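You operate a simulated robot arm through the tools that you are given. There is no shell and no other tool.

Carry out the task below with a simulated two-armed robot. There is one attempt and no reset: what you move stays moved.

TASK
Top the bath up through the hose to between MIN and MAX.
Fine: hose end in the bath inlet while the green tap runs, then back in its holder; lid shut at the end.

It is judged by the outcome, as a careful person would: the job done as asked, and still so three seconds after it is handed in. It fails if anything else is knocked over, pushed out of place, dropped, spilled or broken. Lids that push on must go on centred and level and be pressed home; caps that screw on are set level and turned clockwise until they are tight.

THE ROBOT
Two 7-joint arms with two-finger parallel grippers on one trunk, on a base that drives. Base frame: it is fixed to the floor where the robot stands at the start and does not move with it; the origin is under the middle of the robot, x ahead of it, y to its left, z up. Readings come in mm, degrees, newtons and seconds.
The left shoulder is at the start at [80, 131, 947], the right one opposite. With the tool pointing down near the work surface each hand reaches from about 380 to 840 mm from the robot's upright axis, wherever it stands, measured 20 degrees to its own side. Places, roughly: bath inlet [500, -100, 1100]; bath lid [500, 0, 1100]; green tap lever [700, -200, 1000]; grey cup at the wash bench [500, -200, 900]; ultrasonic bath [500, 0, 1000]. Payload 1.57 kg a hand.
The TCP of each hand is the grasp point between the finger pads, 30 mm short of the fingertips. In the tool frame z runs along the fingers and y along their closing line. Largest opening 110 mm; finger width 24, thickness 12; the body of the gripper, 48 by 112 mm, starts 78 mm behind the TCP.
Orientation is that of the tool frame in the base frame, as a unit quaternion [w, x, y, z]. With the fingers straight down and closing along the base's y, the tool's x points along the base's -x, its y along +y and its z along -z.

THE INTERFACE
- The arms move only by the tool move_arm. It takes "left_commands", "right_commands" or both (then of equal length, played together; a hand with none holds still); each is a list of rows, each an object (a shift or turn left out is 0, a gripper value left out holds the last) with "translation": the shift along the base's x, y, z in mm, a list of three; "rotation": the turn, a rotation vector about the base's x, y, z in degrees, a list of three; "fingers": the closure, from 0 (fully open) to 1 (shut). In form: [{"translation": [x, y, z], "rotation": [ax, ay, az], "fingers": fingers}, ...]. A call has 1 to 20 rows; each row shifts and turns the commanded pose from where the row before left it. A row lasts 0.2 s, in which the tool goes at most 50 mm and 8.6 degrees; a call with a longer step from one row to the next is refused whole, and so is a gripper value outside its range. Where a pose cannot be reached the arm comes as near as it can. A force on the tool above 90 N (or 10 N above the force at the start of the call, whichever is more), or a blocked arm, ends the call early, and 0.2 s more pass. Each finger travels about 108 mm/s and halts on what it meets, pressing with about 43 N; the grip force reading is that of the motor and also rises with nothing between the fingers. The clock runs only during rows and for 0.2 s after the last one: add rows that do not move to give the fingers time. The reply holds the time, the measured pose of the TCP, the force on the tool along the base axes, the opening and the grip force, in the units named above and with some noise, with the torque about the TCP (base axes, N m) and any sound that the robot's microphone picked up.
- Cameras (640 x 400 px; columns grow to the right, rows downward): "scene" is now at [-45, -16.7, 1462]; the picture's right is [-0.10, -0.99, 0.00], its down [-0.34, 0.04, -0.94] and it looks along [0.94, -0.10, -0.34] (base axes); focal length 262 px, centre (320, 200). "left" rides on the left gripper at [70, -16, -141] in its tool frame; the picture's right is [0.23, 0.97, 0.00], its down [-0.86, 0.20, -0.48] and it looks along [-0.47, 0.11, 0.88] (tool axes); focal length 222 px, centre (320, 200). "right" rides on the right gripper at [70, 16, -141] in its tool frame; the picture's right is [-0.23, 0.97, 0.00], its down [-0.86, -0.20, -0.48] and it looks along [-0.47, -0.11, 0.88] (tool axes); focal length 222 px, centre (320, 200). There is no depth. A picture from a camera that has moved, and an enlarged one, comes with that camera's place and axes in the base frame and with its lens. The place of the scene camera against the robot may be out by one fixed shift of up to 25 mm in any direction.
- get_image(camera): a new picture of that camera. It takes no simulated time.
- roll_base(legs): drives the robot by 1 to 6 legs, each [ahead, left, turn to the left] in mm, mm and degrees, along the robot's own axes; the way and the turn of a leg run together, so that a leg with both is an arc; at most 1500 mm and 180 degrees a leg. The arms and the cameras ride along, it lands a little off, and it stops where it bumps. It gives what a move gives.
- pan_tilt(pan, tilt): turns the head with the scene camera to pan (to the left, within 109 degrees either way) and tilt (down, from -29 to 69), counted from straight ahead of the robot. It gives what a move gives.
- inspect(camera, box): a new picture of the part [left, top, right, bottom] of that camera's present view, enlarged. It takes no simulated time.
- hand_in(): hands the job in; it is judged then, once.

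Nothing tells you exact positions but the pictures and the camera data. Unless the task says otherwise, let go and move clear before handing in.

The tools are called after "Call:" as a command line: name --argument value ..., lists and objects as JSON in quotes. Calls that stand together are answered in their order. move_arm: Moves the arms, as the interface text tells. Its arguments: {"type":"object","properties":{"left_commands":{"type":"array"},"right_commands":{"type":"array"}},"required":[]} The other tools are called the same way: roll_base (legs) drives the base; pan_tilt (pan, tilt) turns the head that bears the scene camera; get_image (camera) takes a picture; inspect (camera, box) takes an enlarged picture of a part of a camera's view; hand_in () hands the job in.

At the start:

```text
time_s: 0.0
left_tcp_pos: [425.6, 84.2, 1352.2]
left_tool_rot: [0.0, -0.001, 1.0, -0.001]
left_wrist_force: [0.3, 0.2, -0.2]
left_ft_torque: [0.0, 0.03, 0.02]
left_finger_gap: 110.2
left_gripper_force: 0.0
right_tcp_pos: [436.3, -268.7, 1397.3]
right_tool_rot: [0.001, 0.0, 1.0, 0.0]
right_wrist_force: [0.8, 0.3, 0.0]
right_ft_torque: [0.0, 0.0, 0.03]
right_finger_gap: 109.7
right_gripper_force: 0.0
robot x, y, heading: [3.7, 2.0, -0.1]
head pan, tilt: [-6.0, 19.9]
```

scene: 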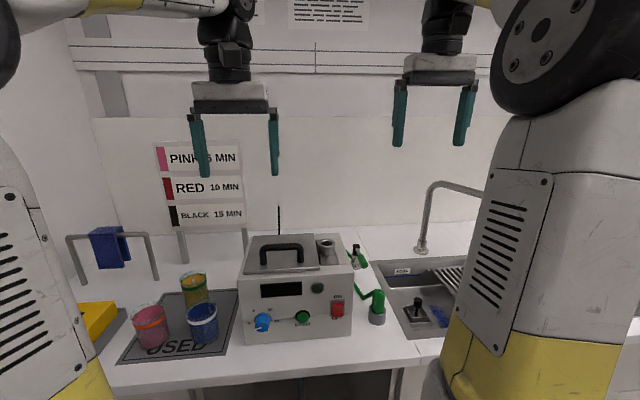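
right: 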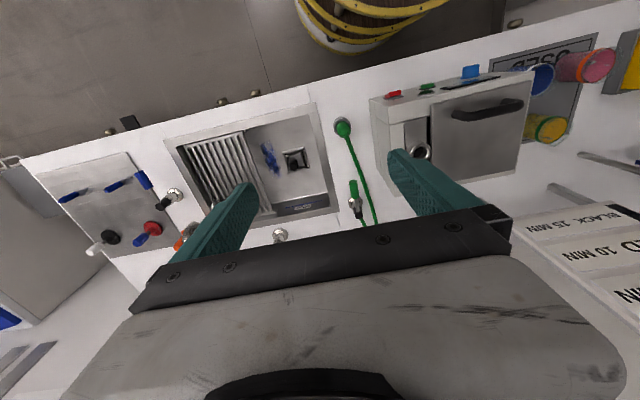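
left: 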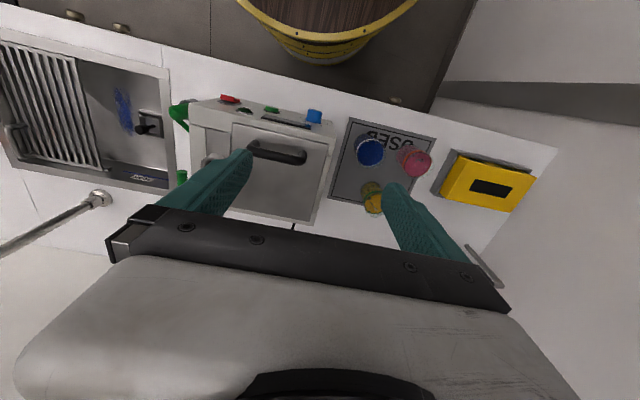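

I see the ultrasonic bath in the centre with a lid handle and an inlet at its right, a green hose with its holder to the right of it, and a sink. I'll look closer before moving anything.

Call:
inspect --camera "scene" --box '[220, 190, 420, 350]'

Call:
inspect --camera "right" --box '[30, 80, 230, 260]'

Call:
inspect --camera "right" --box '[240, 70, 560, 250]'

Call:
pan_tilt --pan -30 --tilt 30

```text
2.50 times, centred on (320, 270) of scene
camera zoom: at [-45.0, -16.7, 1462.0], right [-0.1, -0.99, 0.0], down [-0.34, 0.04, -0.94], along [0.94, -0.1, -0.34], focal length 655 px, centre (320, 25)
```

zoom: 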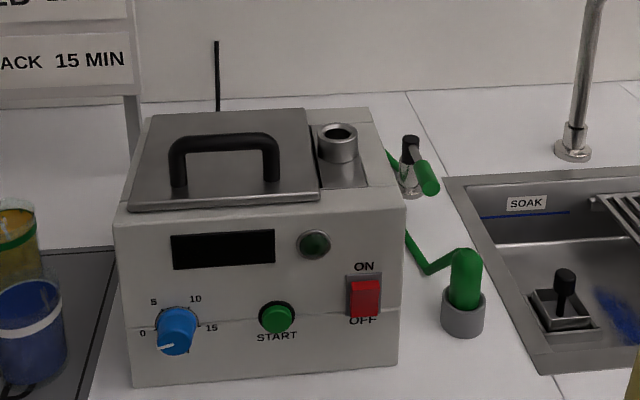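

```text
2.22 times, centred on (130, 170) of right
camera zoom: at [367.0, -251.6, 1540.6], right [0.23, 0.97, 0.0], down [0.86, -0.2, 0.48], along [0.47, -0.11, -0.88], focal length 494 px, centre (742, 267)
```

zoom: 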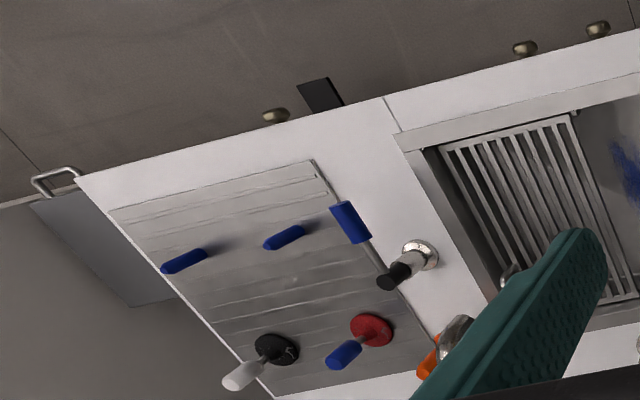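

```text
2.00 times, centred on (400, 160) of right
camera zoom: at [367.0, -251.6, 1540.6], right [0.23, 0.97, 0.0], down [0.86, -0.2, 0.48], along [0.47, -0.11, -0.88], focal length 444 px, centre (160, 280)
```

zoom: 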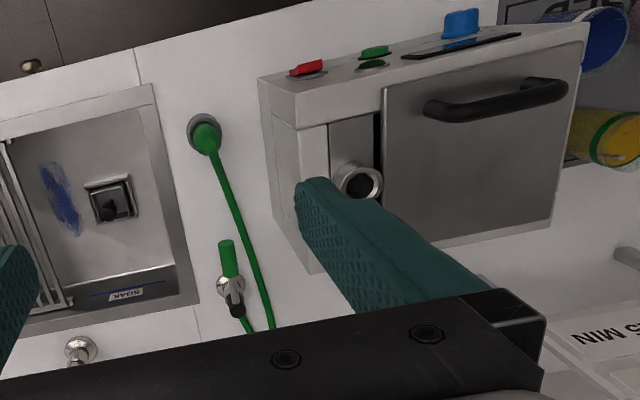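

```text
time_s: 0.9
left_tcp_pos: [424.3, 84.1, 1351.8]
left_tool_rot: [0.0, 0.0, 1.0, -0.001]
left_wrist_force: [0.0, 0.3, 0.4]
left_ft_torque: [-0.02, -0.02, -0.02]
left_finger_gap: 110.0
left_gripper_force: 0.0
right_tcp_pos: [436.1, -268.4, 1399.3]
right_tool_rot: [-0.001, -0.001, 1.0, 0.0]
right_wrist_force: [-0.3, -0.6, -0.5]
right_ft_torque: [0.01, 0.02, -0.02]
right_finger_gap: 109.5
right_gripper_force: 0.1
robot x, y, heading: [0.2, -1.2, 0.1]
head pan, tilt: [-30.0, 30.0]
```

The green hose runs from the tap (green lever) to a grey holder in front right of the bath. I look at the rest of the bench.

Call:
get_image --camera "scene"

Call:
inspect --camera "left" --box '[160, 80, 360, 240]'

```text
taken
camera scene: at [-59.2, -52.1, 1445.7], right [-0.5, -0.87, 0.0], down [-0.43, 0.25, -0.87], along [0.75, -0.43, -0.5], focal length 262 px, centre (320, 200)
```

scene: 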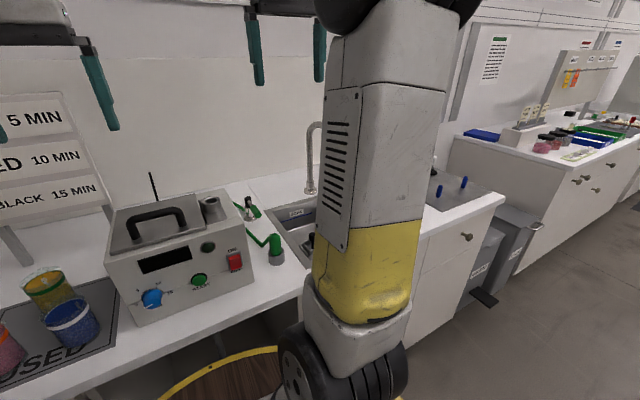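

```text
2.50 times, centred on (260, 160) of left
camera zoom: at [354.1, 67.5, 1494.3], right [-0.23, 0.97, 0.0], down [0.86, 0.2, 0.48], along [0.47, 0.11, -0.88], focal length 555 px, centre (470, 300)
```

zoom: 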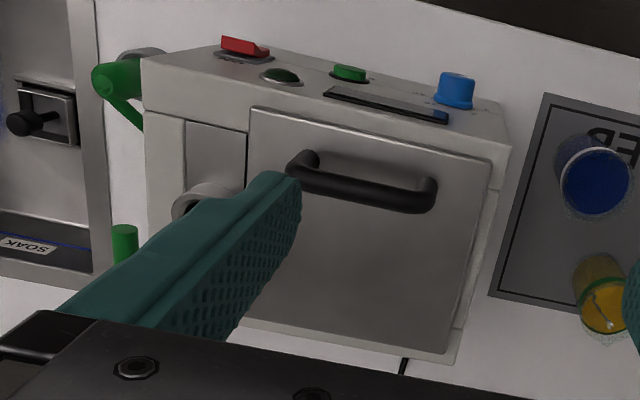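

The bath, hose holder and tap are near where the list says. I move the right hand so its camera looks straight down on inlet, holder and tap.

Call:
move_arm --right_commands '[{"translation": [40, 15, 0]}, {"translation": [40, 15, 0]}, {"translation": [40, 15, 0]}, {"translation": [40, 15, 0]}, {"translation": [0, 0, 0]}]'

Call:
get_image --camera "right"

Call:
get_image --camera "scene"

```text
time_s: 2.1
left_tcp_pos: [423.7, 84.6, 1352.3]
left_tool_rot: [0.0, -0.001, 1.0, 0.0]
left_wrist_force: [-0.1, -0.4, -0.2]
left_ft_torque: [-0.01, 0.01, 0.0]
left_finger_gap: 109.8
left_gripper_force: 0.0
right_tcp_pos: [524.6, -233.5, 1397.6]
right_tool_rot: [0.001, 0.0, 1.0, 0.0]
right_wrist_force: [1.0, -0.6, 0.1]
right_ft_torque: [0.02, 0.01, 0.04]
right_finger_gap: 110.1
right_gripper_force: 0.0
right hand out of reach, approached as far as the arm can: row 3, 4
robot x, y, heading: [0.4, 2.3, 0.1]
head pan, tilt: [-30.0, 30.0]
```

```text
taken
camera right: at [456.0, -217.0, 1540.5], right [0.23, 0.97, 0.0], down [0.85, -0.2, 0.48], along [0.47, -0.11, -0.88], focal length 222 px, centre (320, 200)
```

right: 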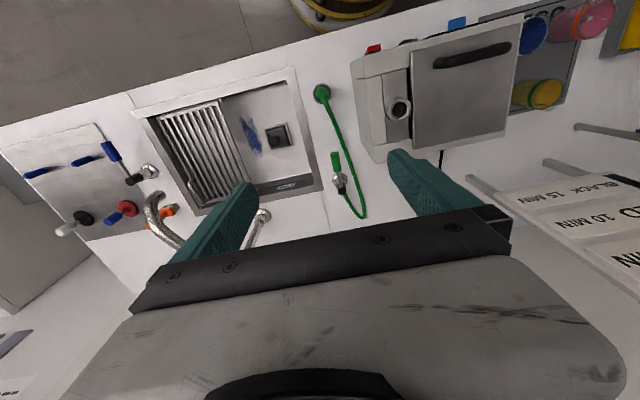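

```text
taken
camera scene: at [-59.3, -52.2, 1445.7], right [-0.5, -0.87, 0.0], down [-0.43, 0.25, -0.87], along [0.75, -0.43, -0.5], focal length 262 px, centre (320, 200)
```

scene: 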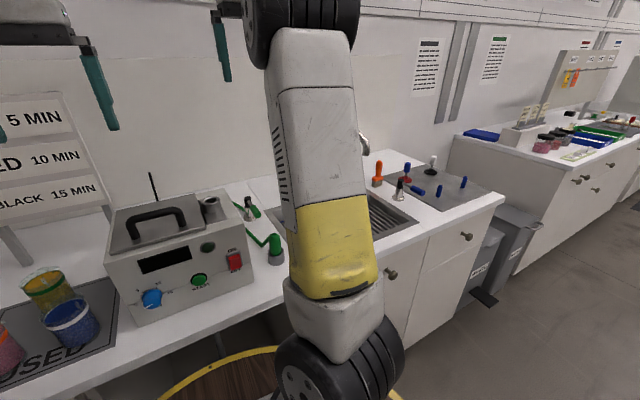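

The arm reaches less far up high. I zoom on the right camera's view.

Call:
inspect --camera "right" --box '[300, 40, 460, 140]'

Call:
inspect --camera "right" --box '[280, 120, 440, 220]'

Call:
inspect --camera "scene" --box '[100, 160, 300, 320]'

```text
4.00 times, centred on (380, 90) of right
camera zoom: at [456.0, -217.0, 1540.5], right [0.23, 0.97, 0.0], down [0.85, -0.2, 0.48], along [0.47, -0.11, -0.88], focal length 888 px, centre (80, 640)
```

zoom: 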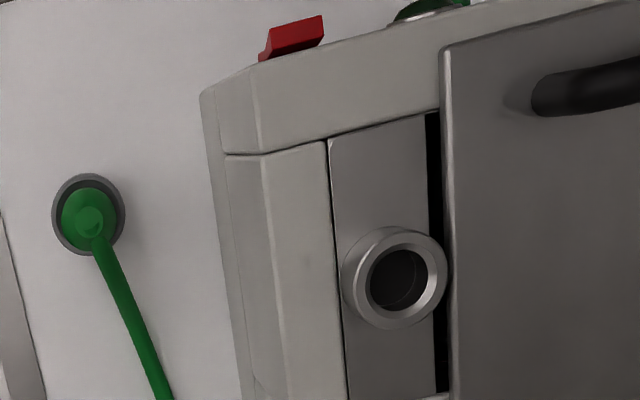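

```text
4.00 times, centred on (360, 170) of right
camera zoom: at [456.0, -217.0, 1540.5], right [0.23, 0.97, 0.0], down [0.85, -0.2, 0.48], along [0.47, -0.11, -0.88], focal length 888 px, centre (160, 320)
```

zoom: 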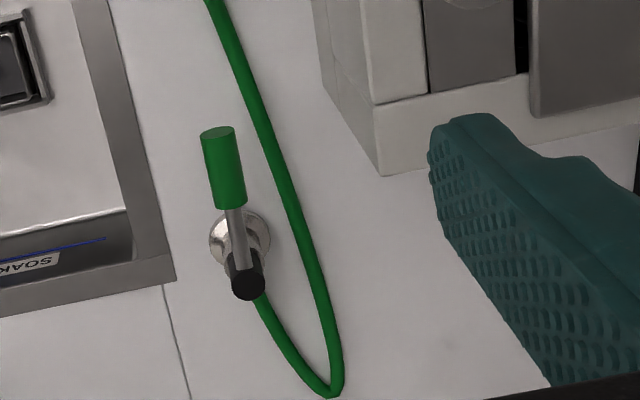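

```text
2.50 times, centred on (200, 240) of scene
camera zoom: at [-59.3, -52.2, 1445.7], right [-0.5, -0.87, 0.0], down [-0.43, 0.25, -0.87], along [0.75, -0.43, -0.5], focal length 655 px, centre (620, 100)
```

zoom: 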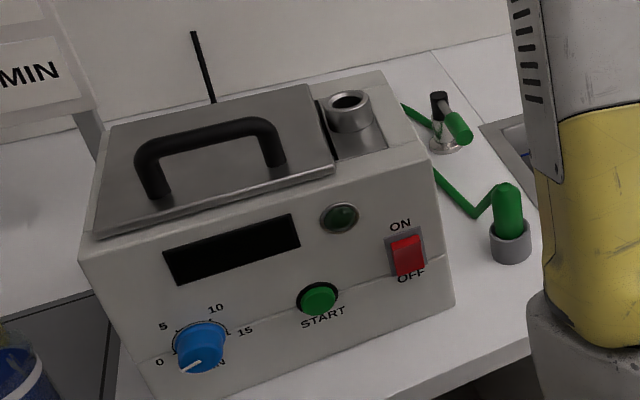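

Triangulated: inlet mouth about (541, -84, 1092), nozzle top in the cup about (493, -220, 940), green tap lever end about (624, -220, 1000). I lower the right hand in free space right of the bath for a closer look at the tap.

Call:
move_arm --right_commands '[{"translation": [0, -10, -40]}, {"translation": [0, 0, -40]}, {"translation": [0, 0, -40]}, {"translation": [0, 0, -40]}, {"translation": [0, 0, 0]}]'

Call:
get_image --camera "right"

```text
time_s: 3.3
left_tcp_pos: [425.4, 83.6, 1353.0]
left_tool_rot: [0.0, 0.0, 1.0, 0.0]
left_wrist_force: [-0.2, -0.2, -0.9]
left_ft_torque: [0.03, 0.02, 0.02]
left_finger_gap: 109.9
left_gripper_force: 0.0
right_tcp_pos: [526.4, -243.9, 1237.5]
right_tool_rot: [0.0, 0.001, 1.0, 0.0]
right_wrist_force: [0.2, 0.8, 0.8]
right_ft_torque: [-0.01, -0.03, -0.02]
right_finger_gap: 110.0
right_gripper_force: 0.1
robot x, y, heading: [1.5, -2.4, 0.0]
head pan, tilt: [-30.0, 30.0]
```

```text
taken
camera right: at [456.6, -227.1, 1380.5], right [0.23, 0.97, 0.0], down [0.86, -0.2, 0.48], along [0.47, -0.11, -0.88], focal length 222 px, centre (320, 200)
```

right: 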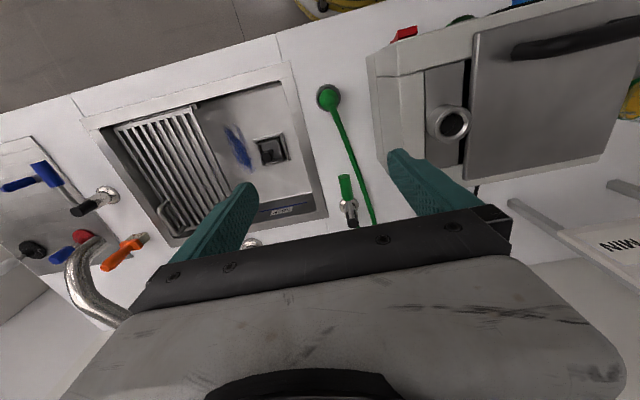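

Call:
move_arm --right_commands '[{"translation": [40, 5, 0]}, {"translation": [40, 5, 0]}, {"translation": [0, 0, 0]}]'

Call:
inspect --camera "right" --box '[280, 60, 440, 220]'

Call:
get_image --camera "right"

```text
time_s: 4.1
left_tcp_pos: [426.5, 83.1, 1351.4]
left_tool_rot: [0.0, 0.0, 1.0, 0.0]
left_wrist_force: [0.6, -0.6, 0.2]
left_ft_torque: [-0.01, 0.01, -0.04]
left_finger_gap: 109.7
left_gripper_force: 0.1
right_tcp_pos: [604.3, -234.0, 1238.1]
right_tool_rot: [-0.001, 0.001, 1.0, 0.0]
right_wrist_force: [0.1, -0.2, 0.1]
right_ft_torque: [-0.03, -0.02, -0.03]
right_finger_gap: 110.1
right_gripper_force: 0.1
robot x, y, heading: [-1.5, 1.1, 0.4]
head pan, tilt: [-30.0, 30.0]
```

```text
2.50 times, centred on (360, 140) of right
camera zoom: at [536.3, -216.9, 1381.4], right [0.23, 0.97, 0.0], down [0.86, -0.2, 0.48], along [0.47, -0.11, -0.88], focal length 555 px, centre (220, 350)
```

zoom: 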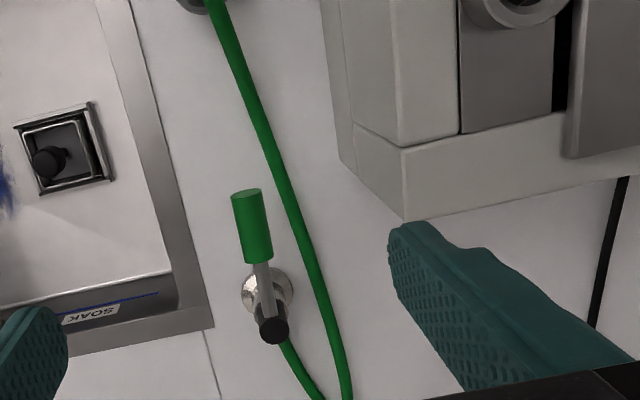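

```text
taken
camera right: at [536.3, -216.9, 1381.4], right [0.23, 0.97, 0.0], down [0.86, -0.2, 0.48], along [0.47, -0.11, -0.88], focal length 222 px, centre (320, 200)
```

right: 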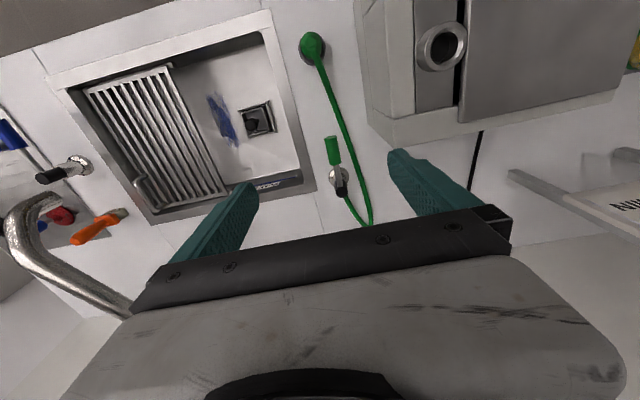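

The tap stands at about (743, -222) with a horizontal lever reaching to x≈629 at z≈988. Now I look at the lid and the bath's left side with the left camera.

Call:
move_arm --left_commands '[{"translation": [0, 20, -40]}, {"translation": [0, 20, -40]}, {"translation": [40, 20, -20]}, {"translation": [40, 20, 0]}, {"translation": [40, 0, 0]}, {"translation": [0, 0, 0]}]'

Call:
get_image --camera "left"

```text
time_s: 5.5
left_tcp_pos: [545.0, 163.2, 1251.3]
left_tool_rot: [0.0, 0.0, 1.0, 0.0]
left_wrist_force: [-0.8, 0.3, -0.2]
left_ft_torque: [0.01, 0.03, -0.03]
left_finger_gap: 110.0
left_gripper_force: 0.0
right_tcp_pos: [605.0, -234.5, 1239.4]
right_tool_rot: [0.0, -0.001, 1.0, 0.0]
right_wrist_force: [0.5, -0.3, 0.0]
right_ft_torque: [0.02, -0.01, -0.03]
right_finger_gap: 110.0
right_gripper_force: 0.0
robot x, y, heading: [-1.8, -3.9, 0.1]
head pan, tilt: [-30.0, 30.0]
```

```text
taken
camera left: at [474.7, 146.9, 1393.8], right [-0.23, 0.97, 0.0], down [0.86, 0.2, 0.48], along [0.47, 0.11, -0.88], focal length 222 px, centre (320, 200)
```

left: 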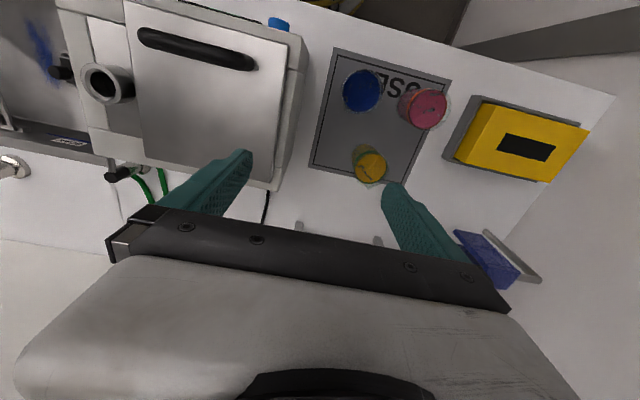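

Call:
inspect --camera "left" --box '[80, 0, 320, 190]'

Call:
pan_tilt --pan -6 --tilt 35

Call:
get_image --camera "scene"

Call:
inspect --camera "scene" --box '[220, 100, 420, 260]'

```text
2.11 times, centred on (200, 95) of left
camera zoom: at [474.7, 146.9, 1393.8], right [-0.23, 0.97, 0.0], down [0.86, 0.2, 0.48], along [0.47, 0.11, -0.88], focal length 468 px, centre (573, 421)
```

zoom: 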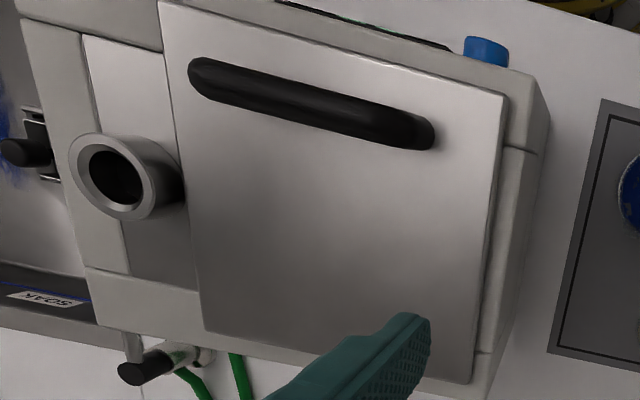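

```text
time_s: 6.4
left_tcp_pos: [545.4, 163.2, 1251.6]
left_tool_rot: [0.0, 0.0, 1.0, 0.0]
left_wrist_force: [-0.7, 0.6, 0.2]
left_ft_torque: [-0.04, 0.0, -0.02]
left_finger_gap: 109.7
left_gripper_force: 0.0
right_tcp_pos: [605.0, -234.0, 1238.8]
right_tool_rot: [-0.001, 0.0, 1.0, 0.0]
right_wrist_force: [0.5, 0.7, 0.6]
right_ft_torque: [0.04, -0.02, -0.03]
right_finger_gap: 109.9
right_gripper_force: 0.0
robot x, y, heading: [-1.6, 5.8, 0.3]
head pan, tilt: [-6.0, 35.0]
```

```text
taken
camera scene: at [-49.9, -16.2, 1437.9], right [-0.11, -0.99, 0.0], down [-0.57, 0.06, -0.82], along [0.81, -0.09, -0.57], focal length 262 px, centre (320, 200)
```

scene: 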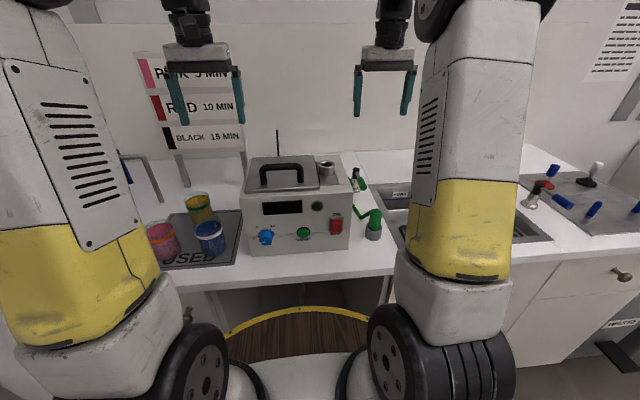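

```text
2.50 times, centred on (320, 180) of scene
camera zoom: at [-49.9, -16.2, 1437.9], right [-0.11, -0.99, 0.0], down [-0.57, 0.06, -0.82], along [0.81, -0.09, -0.57], focal length 655 px, centre (320, 250)
```

zoom: 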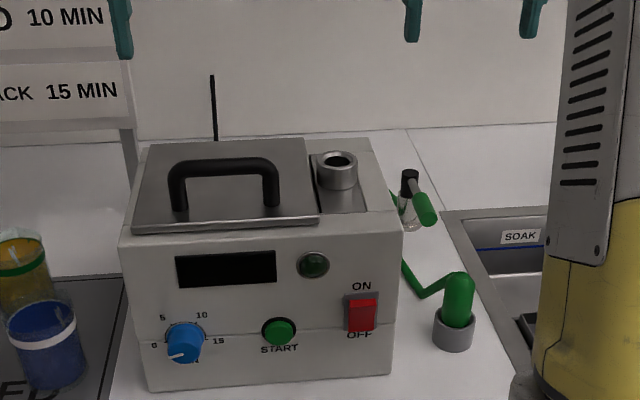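

The lid handle runs along y at about x=478, y from -33 to 75, z≈1115; I can't yet tell whether the lid is hinged at the back. I turn the left hand 90° and bring it above the handle to look.

Call:
move_arm --left_commands '[{"translation": [-8, -12, 0], "rotation": [0, 0, -8.4]}, {"translation": [-8, -12, 0], "rotation": [0, 0, -8.4]}, {"translation": [-8, -12, 0], "rotation": [0, 0, -8.4]}, {"translation": [-8, -12, 0], "rotation": [0, 0, -8.4]}, {"translation": [-8, -12, 0], "rotation": [0, 0, -8.4]}, {"translation": [-8, -12, 0], "rotation": [0, 0, -8.4]}, {"translation": [-8, -12, 0], "rotation": [0, 0, -8.4]}, {"translation": [-8, -12, 0], "rotation": [0, 0, -8.4]}, {"translation": [0, 0, 0], "rotation": [0, 0, -8.4]}, {"translation": [0, 0, 0], "rotation": [0, 0, -8.4]}, {"translation": [0, 0, 0], "rotation": [0, 0, -6]}, {"translation": [0, 0, 0]}]'

Call:
get_image --camera "left"

Call:
get_image --camera "scene"

```text
time_s: 9.0
left_tcp_pos: [480.9, 68.6, 1252.3]
left_tool_rot: [0.0, 0.708, 0.706, 0.0]
left_wrist_force: [0.1, 0.2, -1.2]
left_ft_torque: [0.01, -0.02, 0.01]
left_finger_gap: 109.9
left_gripper_force: 0.0
right_tcp_pos: [604.0, -233.3, 1238.6]
right_tool_rot: [0.0, 0.001, 1.0, 0.0]
right_wrist_force: [-0.1, -0.2, 0.2]
right_ft_torque: [0.0, -0.02, 0.02]
right_finger_gap: 110.0
right_gripper_force: 0.0
robot x, y, heading: [4.8, -1.2, 0.0]
head pan, tilt: [-6.0, 35.0]
```

```text
taken
camera left: at [463.7, 137.5, 1394.0], right [0.97, 0.23, 0.0], down [0.2, -0.86, 0.48], along [0.11, -0.47, -0.88], focal length 222 px, centre (320, 200)
```

left: 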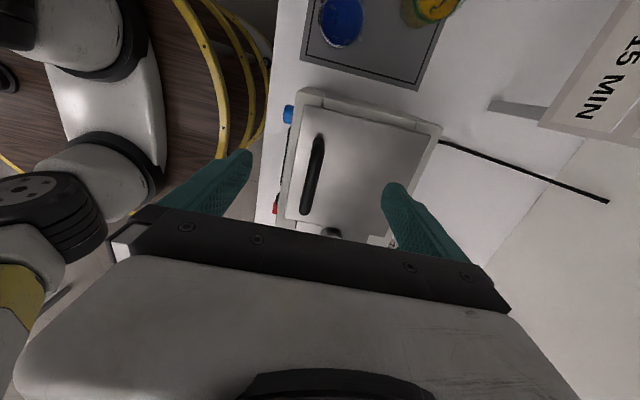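

```text
taken
camera scene: at [-50.0, -16.1, 1437.9], right [-0.1, -0.99, 0.0], down [-0.57, 0.06, -0.82], along [0.81, -0.09, -0.57], focal length 262 px, centre (320, 200)
```

scene: 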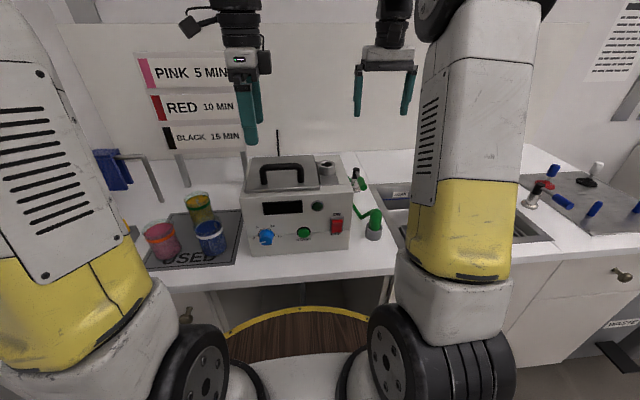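

Call:
inspect --camera "left" --box '[260, 70, 460, 245]'

```text
2.29 times, centred on (360, 158) of left
camera zoom: at [463.7, 137.5, 1394.0], right [0.97, 0.23, 0.0], down [0.2, -0.86, 0.48], along [0.11, -0.47, -0.88], focal length 508 px, centre (229, 297)
```

zoom: 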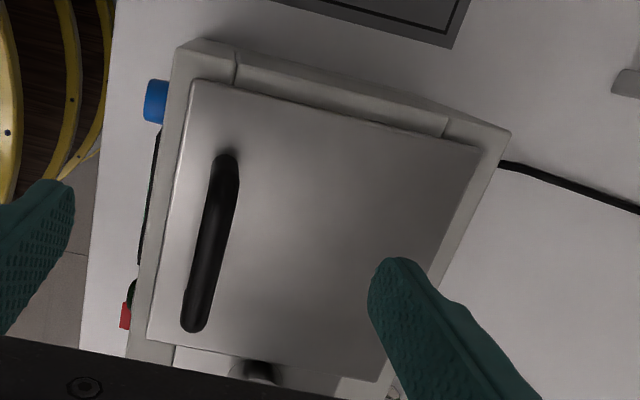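

The handle sits near the lid's front, so I take it to be hinged at the back, about x≈624. I tilt the left hand to point forward-down and come in front of the handle with fingers partly closed.

Call:
move_arm --left_commands '[{"translation": [-15, -6, 0], "rotation": [0, -7.9, 0], "fingers": 0.68}, {"translation": [-15, -6, 0], "rotation": [0, -7.9, 0]}, {"translation": [-15, -6, 0], "rotation": [0, -7.9, 0]}, {"translation": [-15, -6, -10], "rotation": [0, -7.9, 0]}, {"translation": [-13, -6, -20], "rotation": [0, -7.9, 0]}, {"translation": [0, -6, -20], "rotation": [0, -7.9, 0]}, {"translation": [0, -6, -20], "rotation": [0, -7.6, 0]}, {"translation": [0, 0, 0]}]'

Call:
get_image --camera "left"

Call:
inspect --camera "scene" --box '[200, 80, 420, 260]'

Call:
inspect --camera "right" --box '[340, 0, 640, 190]'

```text
time_s: 10.8
left_tcp_pos: [408.2, 26.2, 1182.0]
left_tool_rot: [0.326, 0.627, 0.627, 0.327]
left_wrist_force: [-0.4, -0.6, 0.3]
left_ft_torque: [-0.01, 0.05, 0.0]
left_finger_gap: 35.4
left_gripper_force: 0.1
right_tcp_pos: [605.3, -233.7, 1238.6]
right_tool_rot: [0.0, 0.0, 1.0, 0.0]
right_wrist_force: [-0.6, 0.4, 0.0]
right_ft_torque: [-0.03, 0.01, -0.03]
right_finger_gap: 110.0
right_gripper_force: 0.1
robot x, y, heading: [-0.4, -1.3, -0.1]
head pan, tilt: [-6.0, 35.0]
```

```text
taken
camera left: at [280.9, 95.1, 1250.7], right [0.56, 0.23, 0.8], down [-0.28, -0.85, 0.44], along [0.78, -0.47, -0.41], focal length 222 px, centre (320, 200)
```

left: 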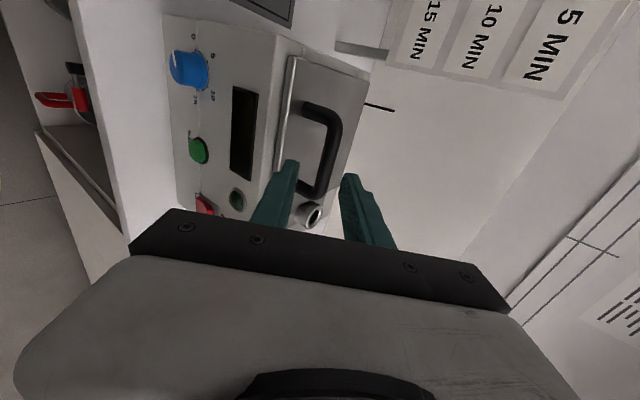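

```text
2.22 times, centred on (310, 170) of scene
camera zoom: at [-50.0, -16.1, 1437.9], right [-0.1, -0.99, 0.0], down [-0.57, 0.06, -0.82], along [0.81, -0.09, -0.57], focal length 582 px, centre (342, 267)
```

zoom: 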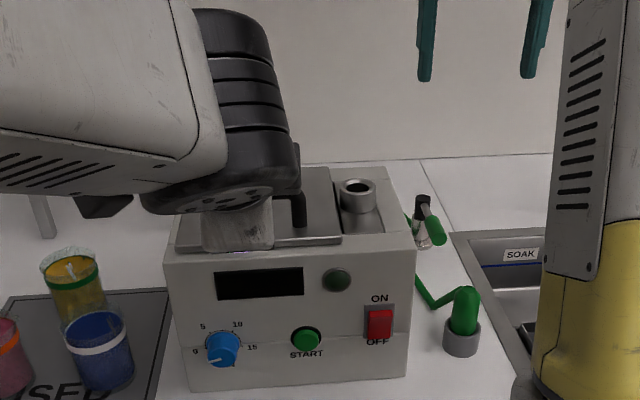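

```text
2.11 times, centred on (490, 95) of right
camera zoom: at [535.9, -216.9, 1381.5], right [0.23, 0.97, 0.0], down [0.86, -0.2, 0.48], along [0.47, -0.11, -0.88], focal length 468 px, centre (-38, 421)
```

zoom: 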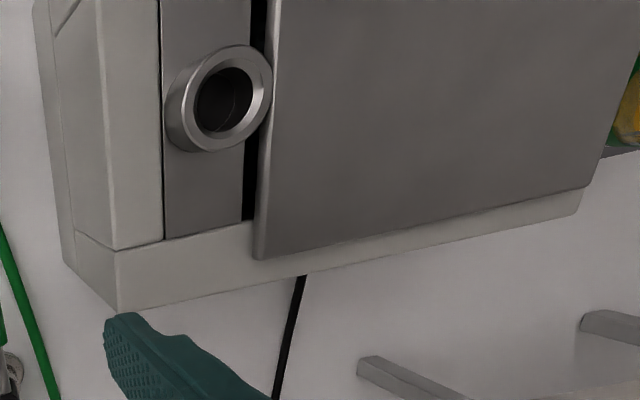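

Call:
inspect --camera "left" --box '[220, 50, 400, 240]'

```text
2.11 times, centred on (310, 145) of left
camera zoom: at [280.9, 95.1, 1250.7], right [0.56, 0.23, 0.8], down [-0.28, -0.85, 0.44], along [0.78, -0.47, -0.41], focal length 468 px, centre (341, 316)
```

zoom: 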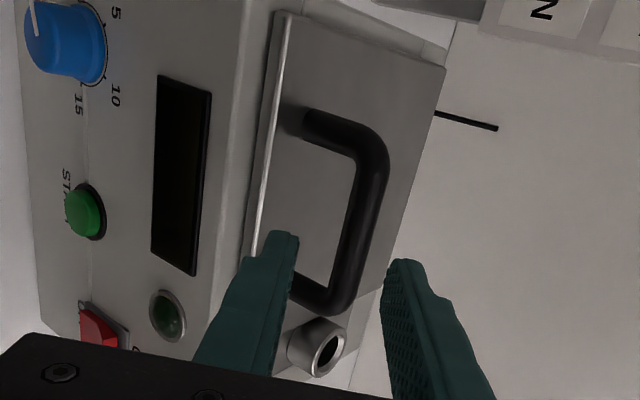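

The bar looks to be at about (479, 28, 1137), just right for the fingers. I advance along the finger direction in steps.

Call:
move_arm --left_commands '[{"translation": [20, 0, -12]}, {"translation": [20, 0, -12]}, {"translation": [0, 0, 0]}]'

Call:
inspect --camera "left" --box '[220, 50, 400, 240]'

Call:
inspect --camera "right" --box '[440, 0, 640, 120]'

```text
time_s: 11.6
left_tcp_pos: [447.9, 27.3, 1156.1]
left_tool_rot: [0.327, 0.627, 0.628, 0.325]
left_wrist_force: [0.1, -0.2, 0.0]
left_ft_torque: [0.02, 0.0, -0.01]
left_finger_gap: 35.1
left_gripper_force: 0.1
right_tcp_pos: [604.4, -233.5, 1240.4]
right_tool_rot: [0.0, 0.0, 1.0, 0.0]
right_wrist_force: [-0.1, -0.4, 0.7]
right_ft_torque: [-0.02, -0.01, 0.01]
right_finger_gap: 110.1
right_gripper_force: 0.0
robot x, y, heading: [-0.9, -4.1, -0.1]
head pan, tilt: [-6.0, 35.0]
```

```text
2.11 times, centred on (310, 145) of left
camera zoom: at [321.6, 95.3, 1226.1], right [0.56, 0.23, 0.8], down [-0.28, -0.85, 0.44], along [0.78, -0.47, -0.42], focal length 468 px, centre (341, 316)
```

zoom: 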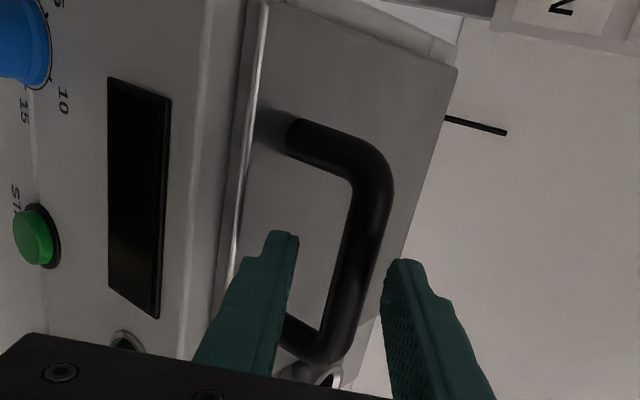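

```text
3.20 times, centred on (540, 60) of right
camera zoom: at [535.9, -217.0, 1381.6], right [0.23, 0.97, 0.0], down [0.86, -0.2, 0.48], along [0.47, -0.11, -0.88], focal length 711 px, centre (-384, 648)
```

zoom: 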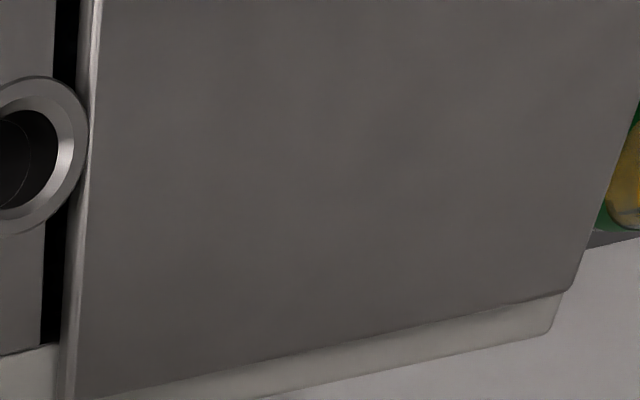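

Call:
move_arm --left_commands '[{"translation": [9, 0, -3]}, {"translation": [9, 0, -4]}, {"translation": [0, 0, 0]}]'

Call:
inspect --camera "left" --box '[220, 50, 400, 240]'

```text
time_s: 12.4
left_tcp_pos: [465.8, 26.0, 1142.7]
left_tool_rot: [0.326, 0.628, 0.635, 0.309]
left_wrist_force: [0.1, 1.1, 0.1]
left_ft_torque: [-0.02, 0.0, 0.04]
left_finger_gap: 35.2
left_gripper_force: 0.1
right_tcp_pos: [604.4, -235.2, 1239.3]
right_tool_rot: [-0.001, -0.001, 1.0, 0.0]
right_wrist_force: [0.0, 0.0, -0.5]
right_ft_torque: [0.04, -0.02, -0.03]
right_finger_gap: 110.0
right_gripper_force: 0.0
robot x, y, heading: [-0.8, 4.2, 0.2]
head pan, tilt: [-6.0, 35.0]
```

```text
2.11 times, centred on (310, 145) of left
camera zoom: at [342.6, 96.9, 1214.1], right [0.58, 0.24, 0.78], down [-0.27, -0.84, 0.46], along [0.77, -0.48, -0.42], focal length 468 px, centre (341, 316)
```

zoom: 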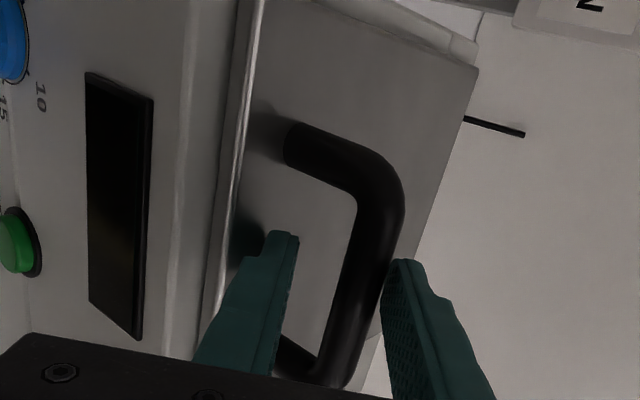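

The bar is between the fingers. Close the grip.

Call:
move_arm --left_commands '[{"fingers": 1.0}, {"fingers": 1.0}, {"fingers": 1.0}]'

Call:
inspect --camera "left" --box '[220, 50, 400, 240]'

```text
time_s: 13.2
left_tcp_pos: [469.2, 26.3, 1147.6]
left_tool_rot: [0.329, 0.627, 0.634, 0.312]
left_wrist_force: [24.8, 5.2, 38.8]
left_ft_torque: [1.09, -0.57, 0.18]
left_finger_gap: 16.3
left_gripper_force: 32.0
right_tcp_pos: [605.2, -232.4, 1239.4]
right_tool_rot: [0.0, 0.0, 1.0, 0.0]
right_wrist_force: [-0.3, 0.3, 0.1]
right_ft_torque: [-0.01, -0.02, 0.01]
right_finger_gap: 109.9
right_gripper_force: 0.0
robot x, y, heading: [-0.0, 0.7, -0.0]
head pan, tilt: [-6.0, 35.0]
```

```text
2.11 times, centred on (310, 145) of left
camera zoom: at [345.0, 96.8, 1216.9], right [0.57, 0.25, 0.78], down [-0.27, -0.84, 0.46], along [0.77, -0.48, -0.42], focal length 468 px, centre (341, 316)
```

zoom: 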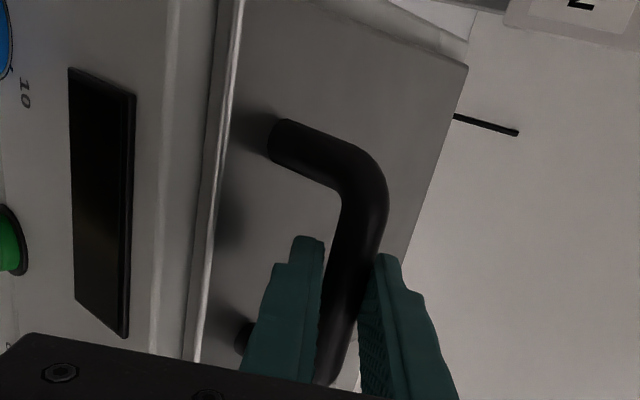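

The handle is held (16 mm gap). I try opening the lid by a small arc of 5° about a rear hinge and watch the forces.

Call:
move_arm --left_commands '[{"translation": [3, 0, 5], "rotation": [0, 0, 0]}, {"translation": [3, 0, 7], "rotation": [0, 2.5, 0]}, {"translation": [3, 0, 7], "rotation": [0, 2.5, 0]}, {"translation": [0, 0, 0]}]'

Call:
inspect --camera "scene" --box '[200, 80, 420, 260]'

Call:
inspect --camera "right" --box '[340, 0, 640, 190]'

```text
time_s: 14.2
left_tcp_pos: [472.8, 24.4, 1169.6]
left_tool_rot: [0.298, 0.643, 0.639, 0.299]
left_wrist_force: [-13.9, -7.2, 3.0]
left_ft_torque: [0.21, 0.19, -0.96]
left_finger_gap: 15.3
left_gripper_force: 31.4
right_tcp_pos: [604.0, -233.6, 1238.5]
right_tool_rot: [0.001, 0.0, 1.0, 0.0]
right_wrist_force: [0.8, -0.6, -0.5]
right_ft_torque: [0.0, -0.01, -0.01]
right_finger_gap: 109.8
right_gripper_force: 0.0
robot x, y, heading: [0.5, -0.3, 0.1]
head pan, tilt: [-6.0, 35.0]
```

```text
2.22 times, centred on (310, 170) of scene
camera zoom: at [-51.0, -16.6, 1437.9], right [-0.1, -0.99, 0.0], down [-0.57, 0.06, -0.82], along [0.81, -0.09, -0.57], focal length 582 px, centre (342, 267)
```

zoom: 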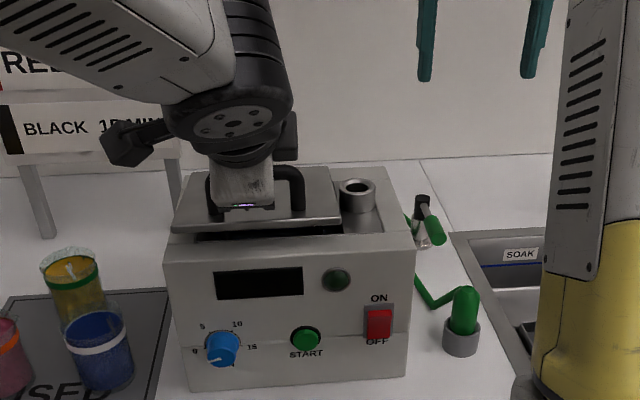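

```text
2.11 times, centred on (490, 95) of right
camera zoom: at [534.9, -217.5, 1381.8], right [0.23, 0.97, 0.0], down [0.85, -0.2, 0.48], along [0.47, -0.11, -0.88], focal length 468 px, centre (-38, 421)
```

zoom: 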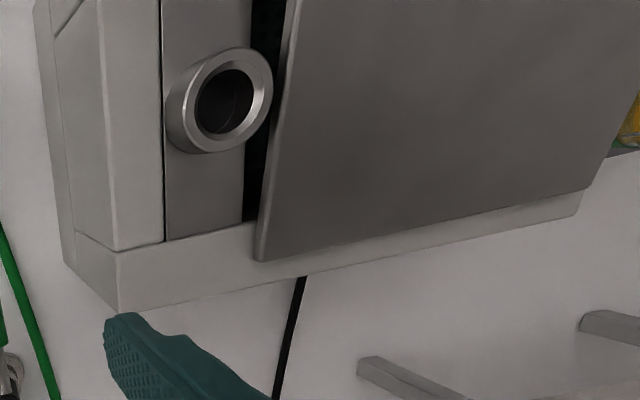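

The lid's back edge stays put, so it is hinged. I continue along the arc, turning the hand with it.

Call:
move_arm --left_commands '[{"translation": [7, 0, 15.6], "rotation": [0, 6, 0]}, {"translation": [10.8, 0, 14.3], "rotation": [0, 6, 0]}, {"translation": [12.2, 0, 13.1], "rotation": [0, 6, 0]}, {"translation": [13.5, 0, 11.7], "rotation": [0, 6, 0]}, {"translation": [0, 0, 0]}]'

Call:
get_image --camera "scene"

Call:
inspect --camera "right" --box '[340, 0, 640, 190]'

```text
time_s: 15.4
left_tcp_pos: [517.9, 25.2, 1225.2]
left_tool_rot: [0.159, 0.69, 0.689, 0.158]
left_wrist_force: [-7.2, -11.5, 7.5]
left_ft_torque: [-0.33, 0.08, -1.08]
left_finger_gap: 15.5
left_gripper_force: 31.1
right_tcp_pos: [603.5, -234.3, 1239.2]
right_tool_rot: [-0.001, 0.0, 1.0, -0.001]
right_wrist_force: [-0.4, -0.8, 0.0]
right_ft_torque: [0.04, 0.0, -0.02]
right_finger_gap: 110.2
right_gripper_force: 0.0
robot x, y, heading: [-1.9, -1.8, -0.0]
head pan, tilt: [-6.0, 35.0]
```

```text
taken
camera scene: at [-50.6, -16.7, 1437.9], right [-0.1, -0.99, 0.0], down [-0.57, 0.06, -0.82], along [0.81, -0.09, -0.57], focal length 262 px, centre (320, 200)
```

scene: 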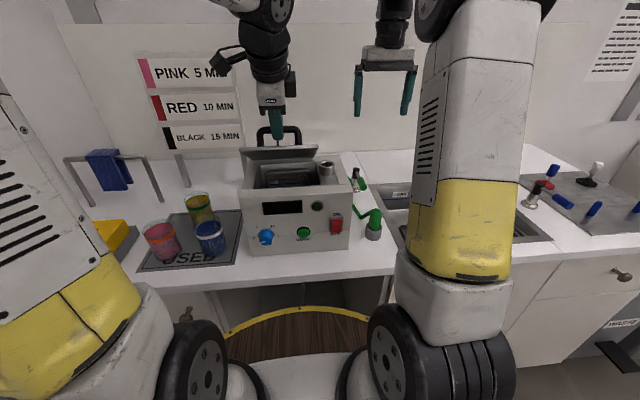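

```text
2.11 times, centred on (490, 95) of right
camera zoom: at [535.3, -217.6, 1381.7], right [0.23, 0.97, 0.0], down [0.85, -0.2, 0.48], along [0.47, -0.11, -0.88], focal length 468 px, centre (-38, 421)
```

zoom: 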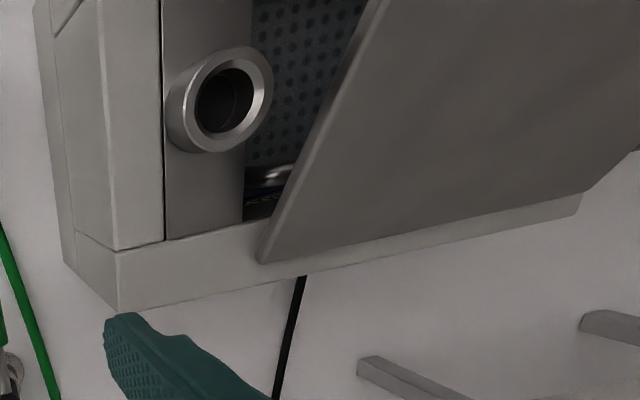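

Call:
inspect --camera "scene" --box '[230, 130, 350, 210]'

Call:
move_arm --left_commands '[{"translation": [14.7, 0, 10.3], "rotation": [0, 6, 0]}, {"translation": [15.6, 0, 8.7], "rotation": [0, 6, 0]}, {"translation": [16.5, 0, 7], "rotation": [0, 6, 0]}, {"translation": [0, 0, 0]}]'

Call:
get_image --camera "scene"

Call:
inspect --camera "scene" --box '[230, 110, 350, 210]'

```text
5.00 times, centred on (290, 170) of scene
camera zoom: at [-50.6, -16.7, 1437.9], right [-0.1, -0.99, 0.0], down [-0.57, 0.06, -0.82], along [0.81, -0.09, -0.57], focal length 1309 px, centre (470, 350)
```

zoom: 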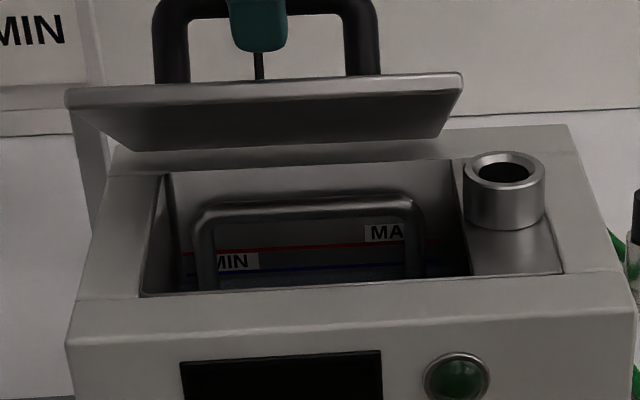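

```text
time_s: 16.4
left_tcp_pos: [564.6, 26.4, 1250.5]
left_tool_rot: [0.049, 0.705, 0.705, 0.05]
left_wrist_force: [-2.0, -13.4, 11.1]
left_ft_torque: [-0.53, 0.01, -0.82]
left_finger_gap: 15.7
left_gripper_force: 31.0
right_tcp_pos: [604.8, -234.0, 1239.0]
right_tool_rot: [0.0, 0.0, 1.0, 0.0]
right_wrist_force: [0.0, 0.1, -0.5]
right_ft_torque: [0.02, 0.0, 0.03]
right_finger_gap: 110.2
right_gripper_force: 0.0
robot x, y, heading: [-2.0, 3.1, -0.0]
head pan, tilt: [-6.0, 35.0]
```

```text
taken
camera scene: at [-50.4, -16.9, 1437.9], right [-0.1, -0.99, 0.0], down [-0.57, 0.06, -0.82], along [0.81, -0.09, -0.57], focal length 262 px, centre (320, 200)
```

scene: 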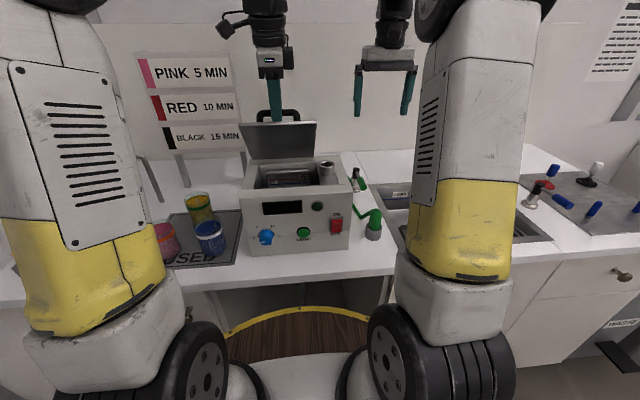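

```text
4.00 times, centred on (290, 160) of scene
camera zoom: at [-50.4, -16.9, 1437.9], right [-0.1, -0.99, 0.0], down [-0.57, 0.06, -0.82], along [0.81, -0.09, -0.57], focal length 1048 px, centre (440, 360)
```

zoom: 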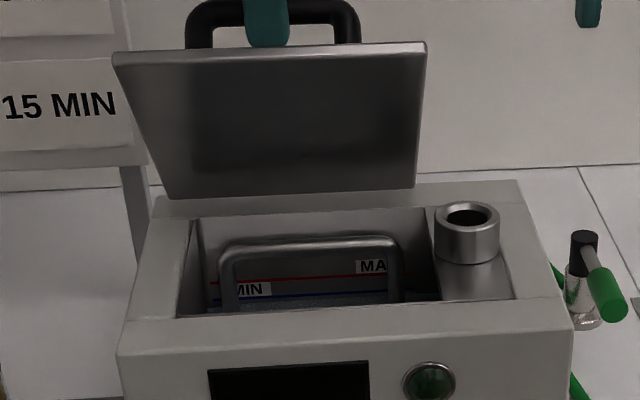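

The inside shows a red MAX and a blue MIN line on the rear wall, with the water apparently at or below MIN. I look closely at the level, then loosen the fingers slightly (still caging the bar) to test whether the lid stays by itself.

Call:
inspect --camera "scene" --box '[270, 160, 340, 195]'

Call:
move_arm --left_commands '[{"fingers": 0.78}, {"fingers": 0.78}, {"fingers": 0.78}]'

Call:
inspect --camera "scene" --box '[230, 100, 350, 180]'

Call:
get_image --camera "left"

```text
9.14 times, centred on (305, 178) of scene
camera zoom: at [-50.4, -16.9, 1437.9], right [-0.1, -0.99, 0.0], down [-0.57, 0.06, -0.82], along [0.81, -0.09, -0.57], focal length 2394 px, centre (457, 406)
```

zoom: 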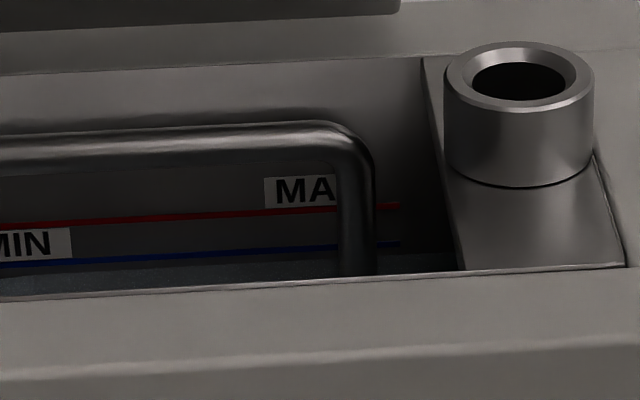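

```text
time_s: 17.2
left_tcp_pos: [566.9, 26.9, 1249.5]
left_tool_rot: [0.05, 0.705, 0.705, 0.049]
left_wrist_force: [0.4, -0.1, 0.3]
left_ft_torque: [-0.02, 0.0, 0.03]
left_finger_gap: 24.2
left_gripper_force: 0.0
right_tcp_pos: [605.3, -232.9, 1240.2]
right_tool_rot: [0.0, 0.0, 1.0, 0.0]
right_wrist_force: [-0.2, -0.2, 0.5]
right_ft_torque: [0.0, 0.02, 0.01]
right_finger_gap: 110.0
right_gripper_force: 0.1
robot x, y, heading: [2.1, 1.6, -0.2]
head pan, tilt: [-6.0, 35.0]
```

```text
5.00 times, centred on (290, 140) of scene
camera zoom: at [-49.9, -16.1, 1437.9], right [-0.1, -0.99, 0.0], down [-0.57, 0.06, -0.82], along [0.81, -0.09, -0.57], focal length 1309 px, centre (470, 500)
```

zoom: 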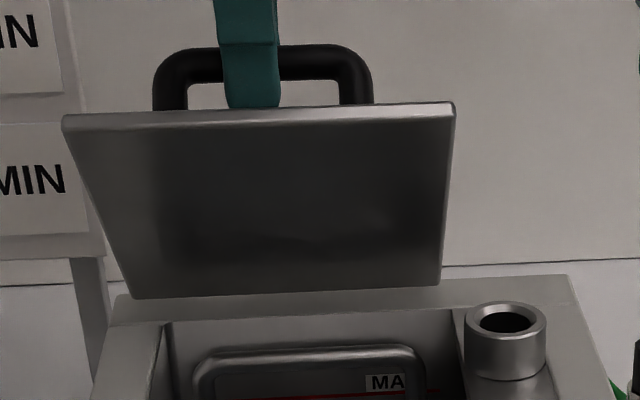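

```text
taken
camera left: at [528.5, 96.1, 1389.1], right [0.96, 0.23, 0.14], down [0.13, -0.86, 0.5], along [0.23, -0.47, -0.85], focal length 222 px, centre (320, 200)
```

left: 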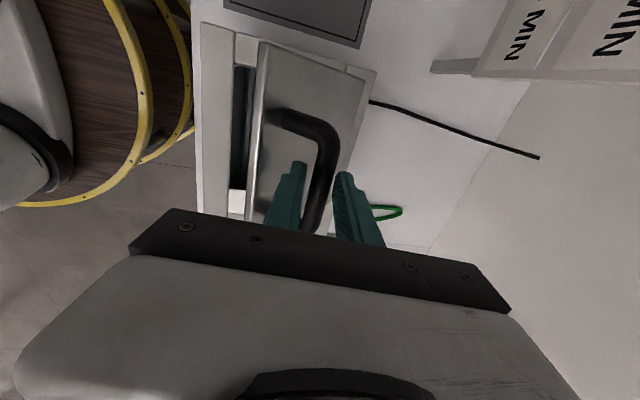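

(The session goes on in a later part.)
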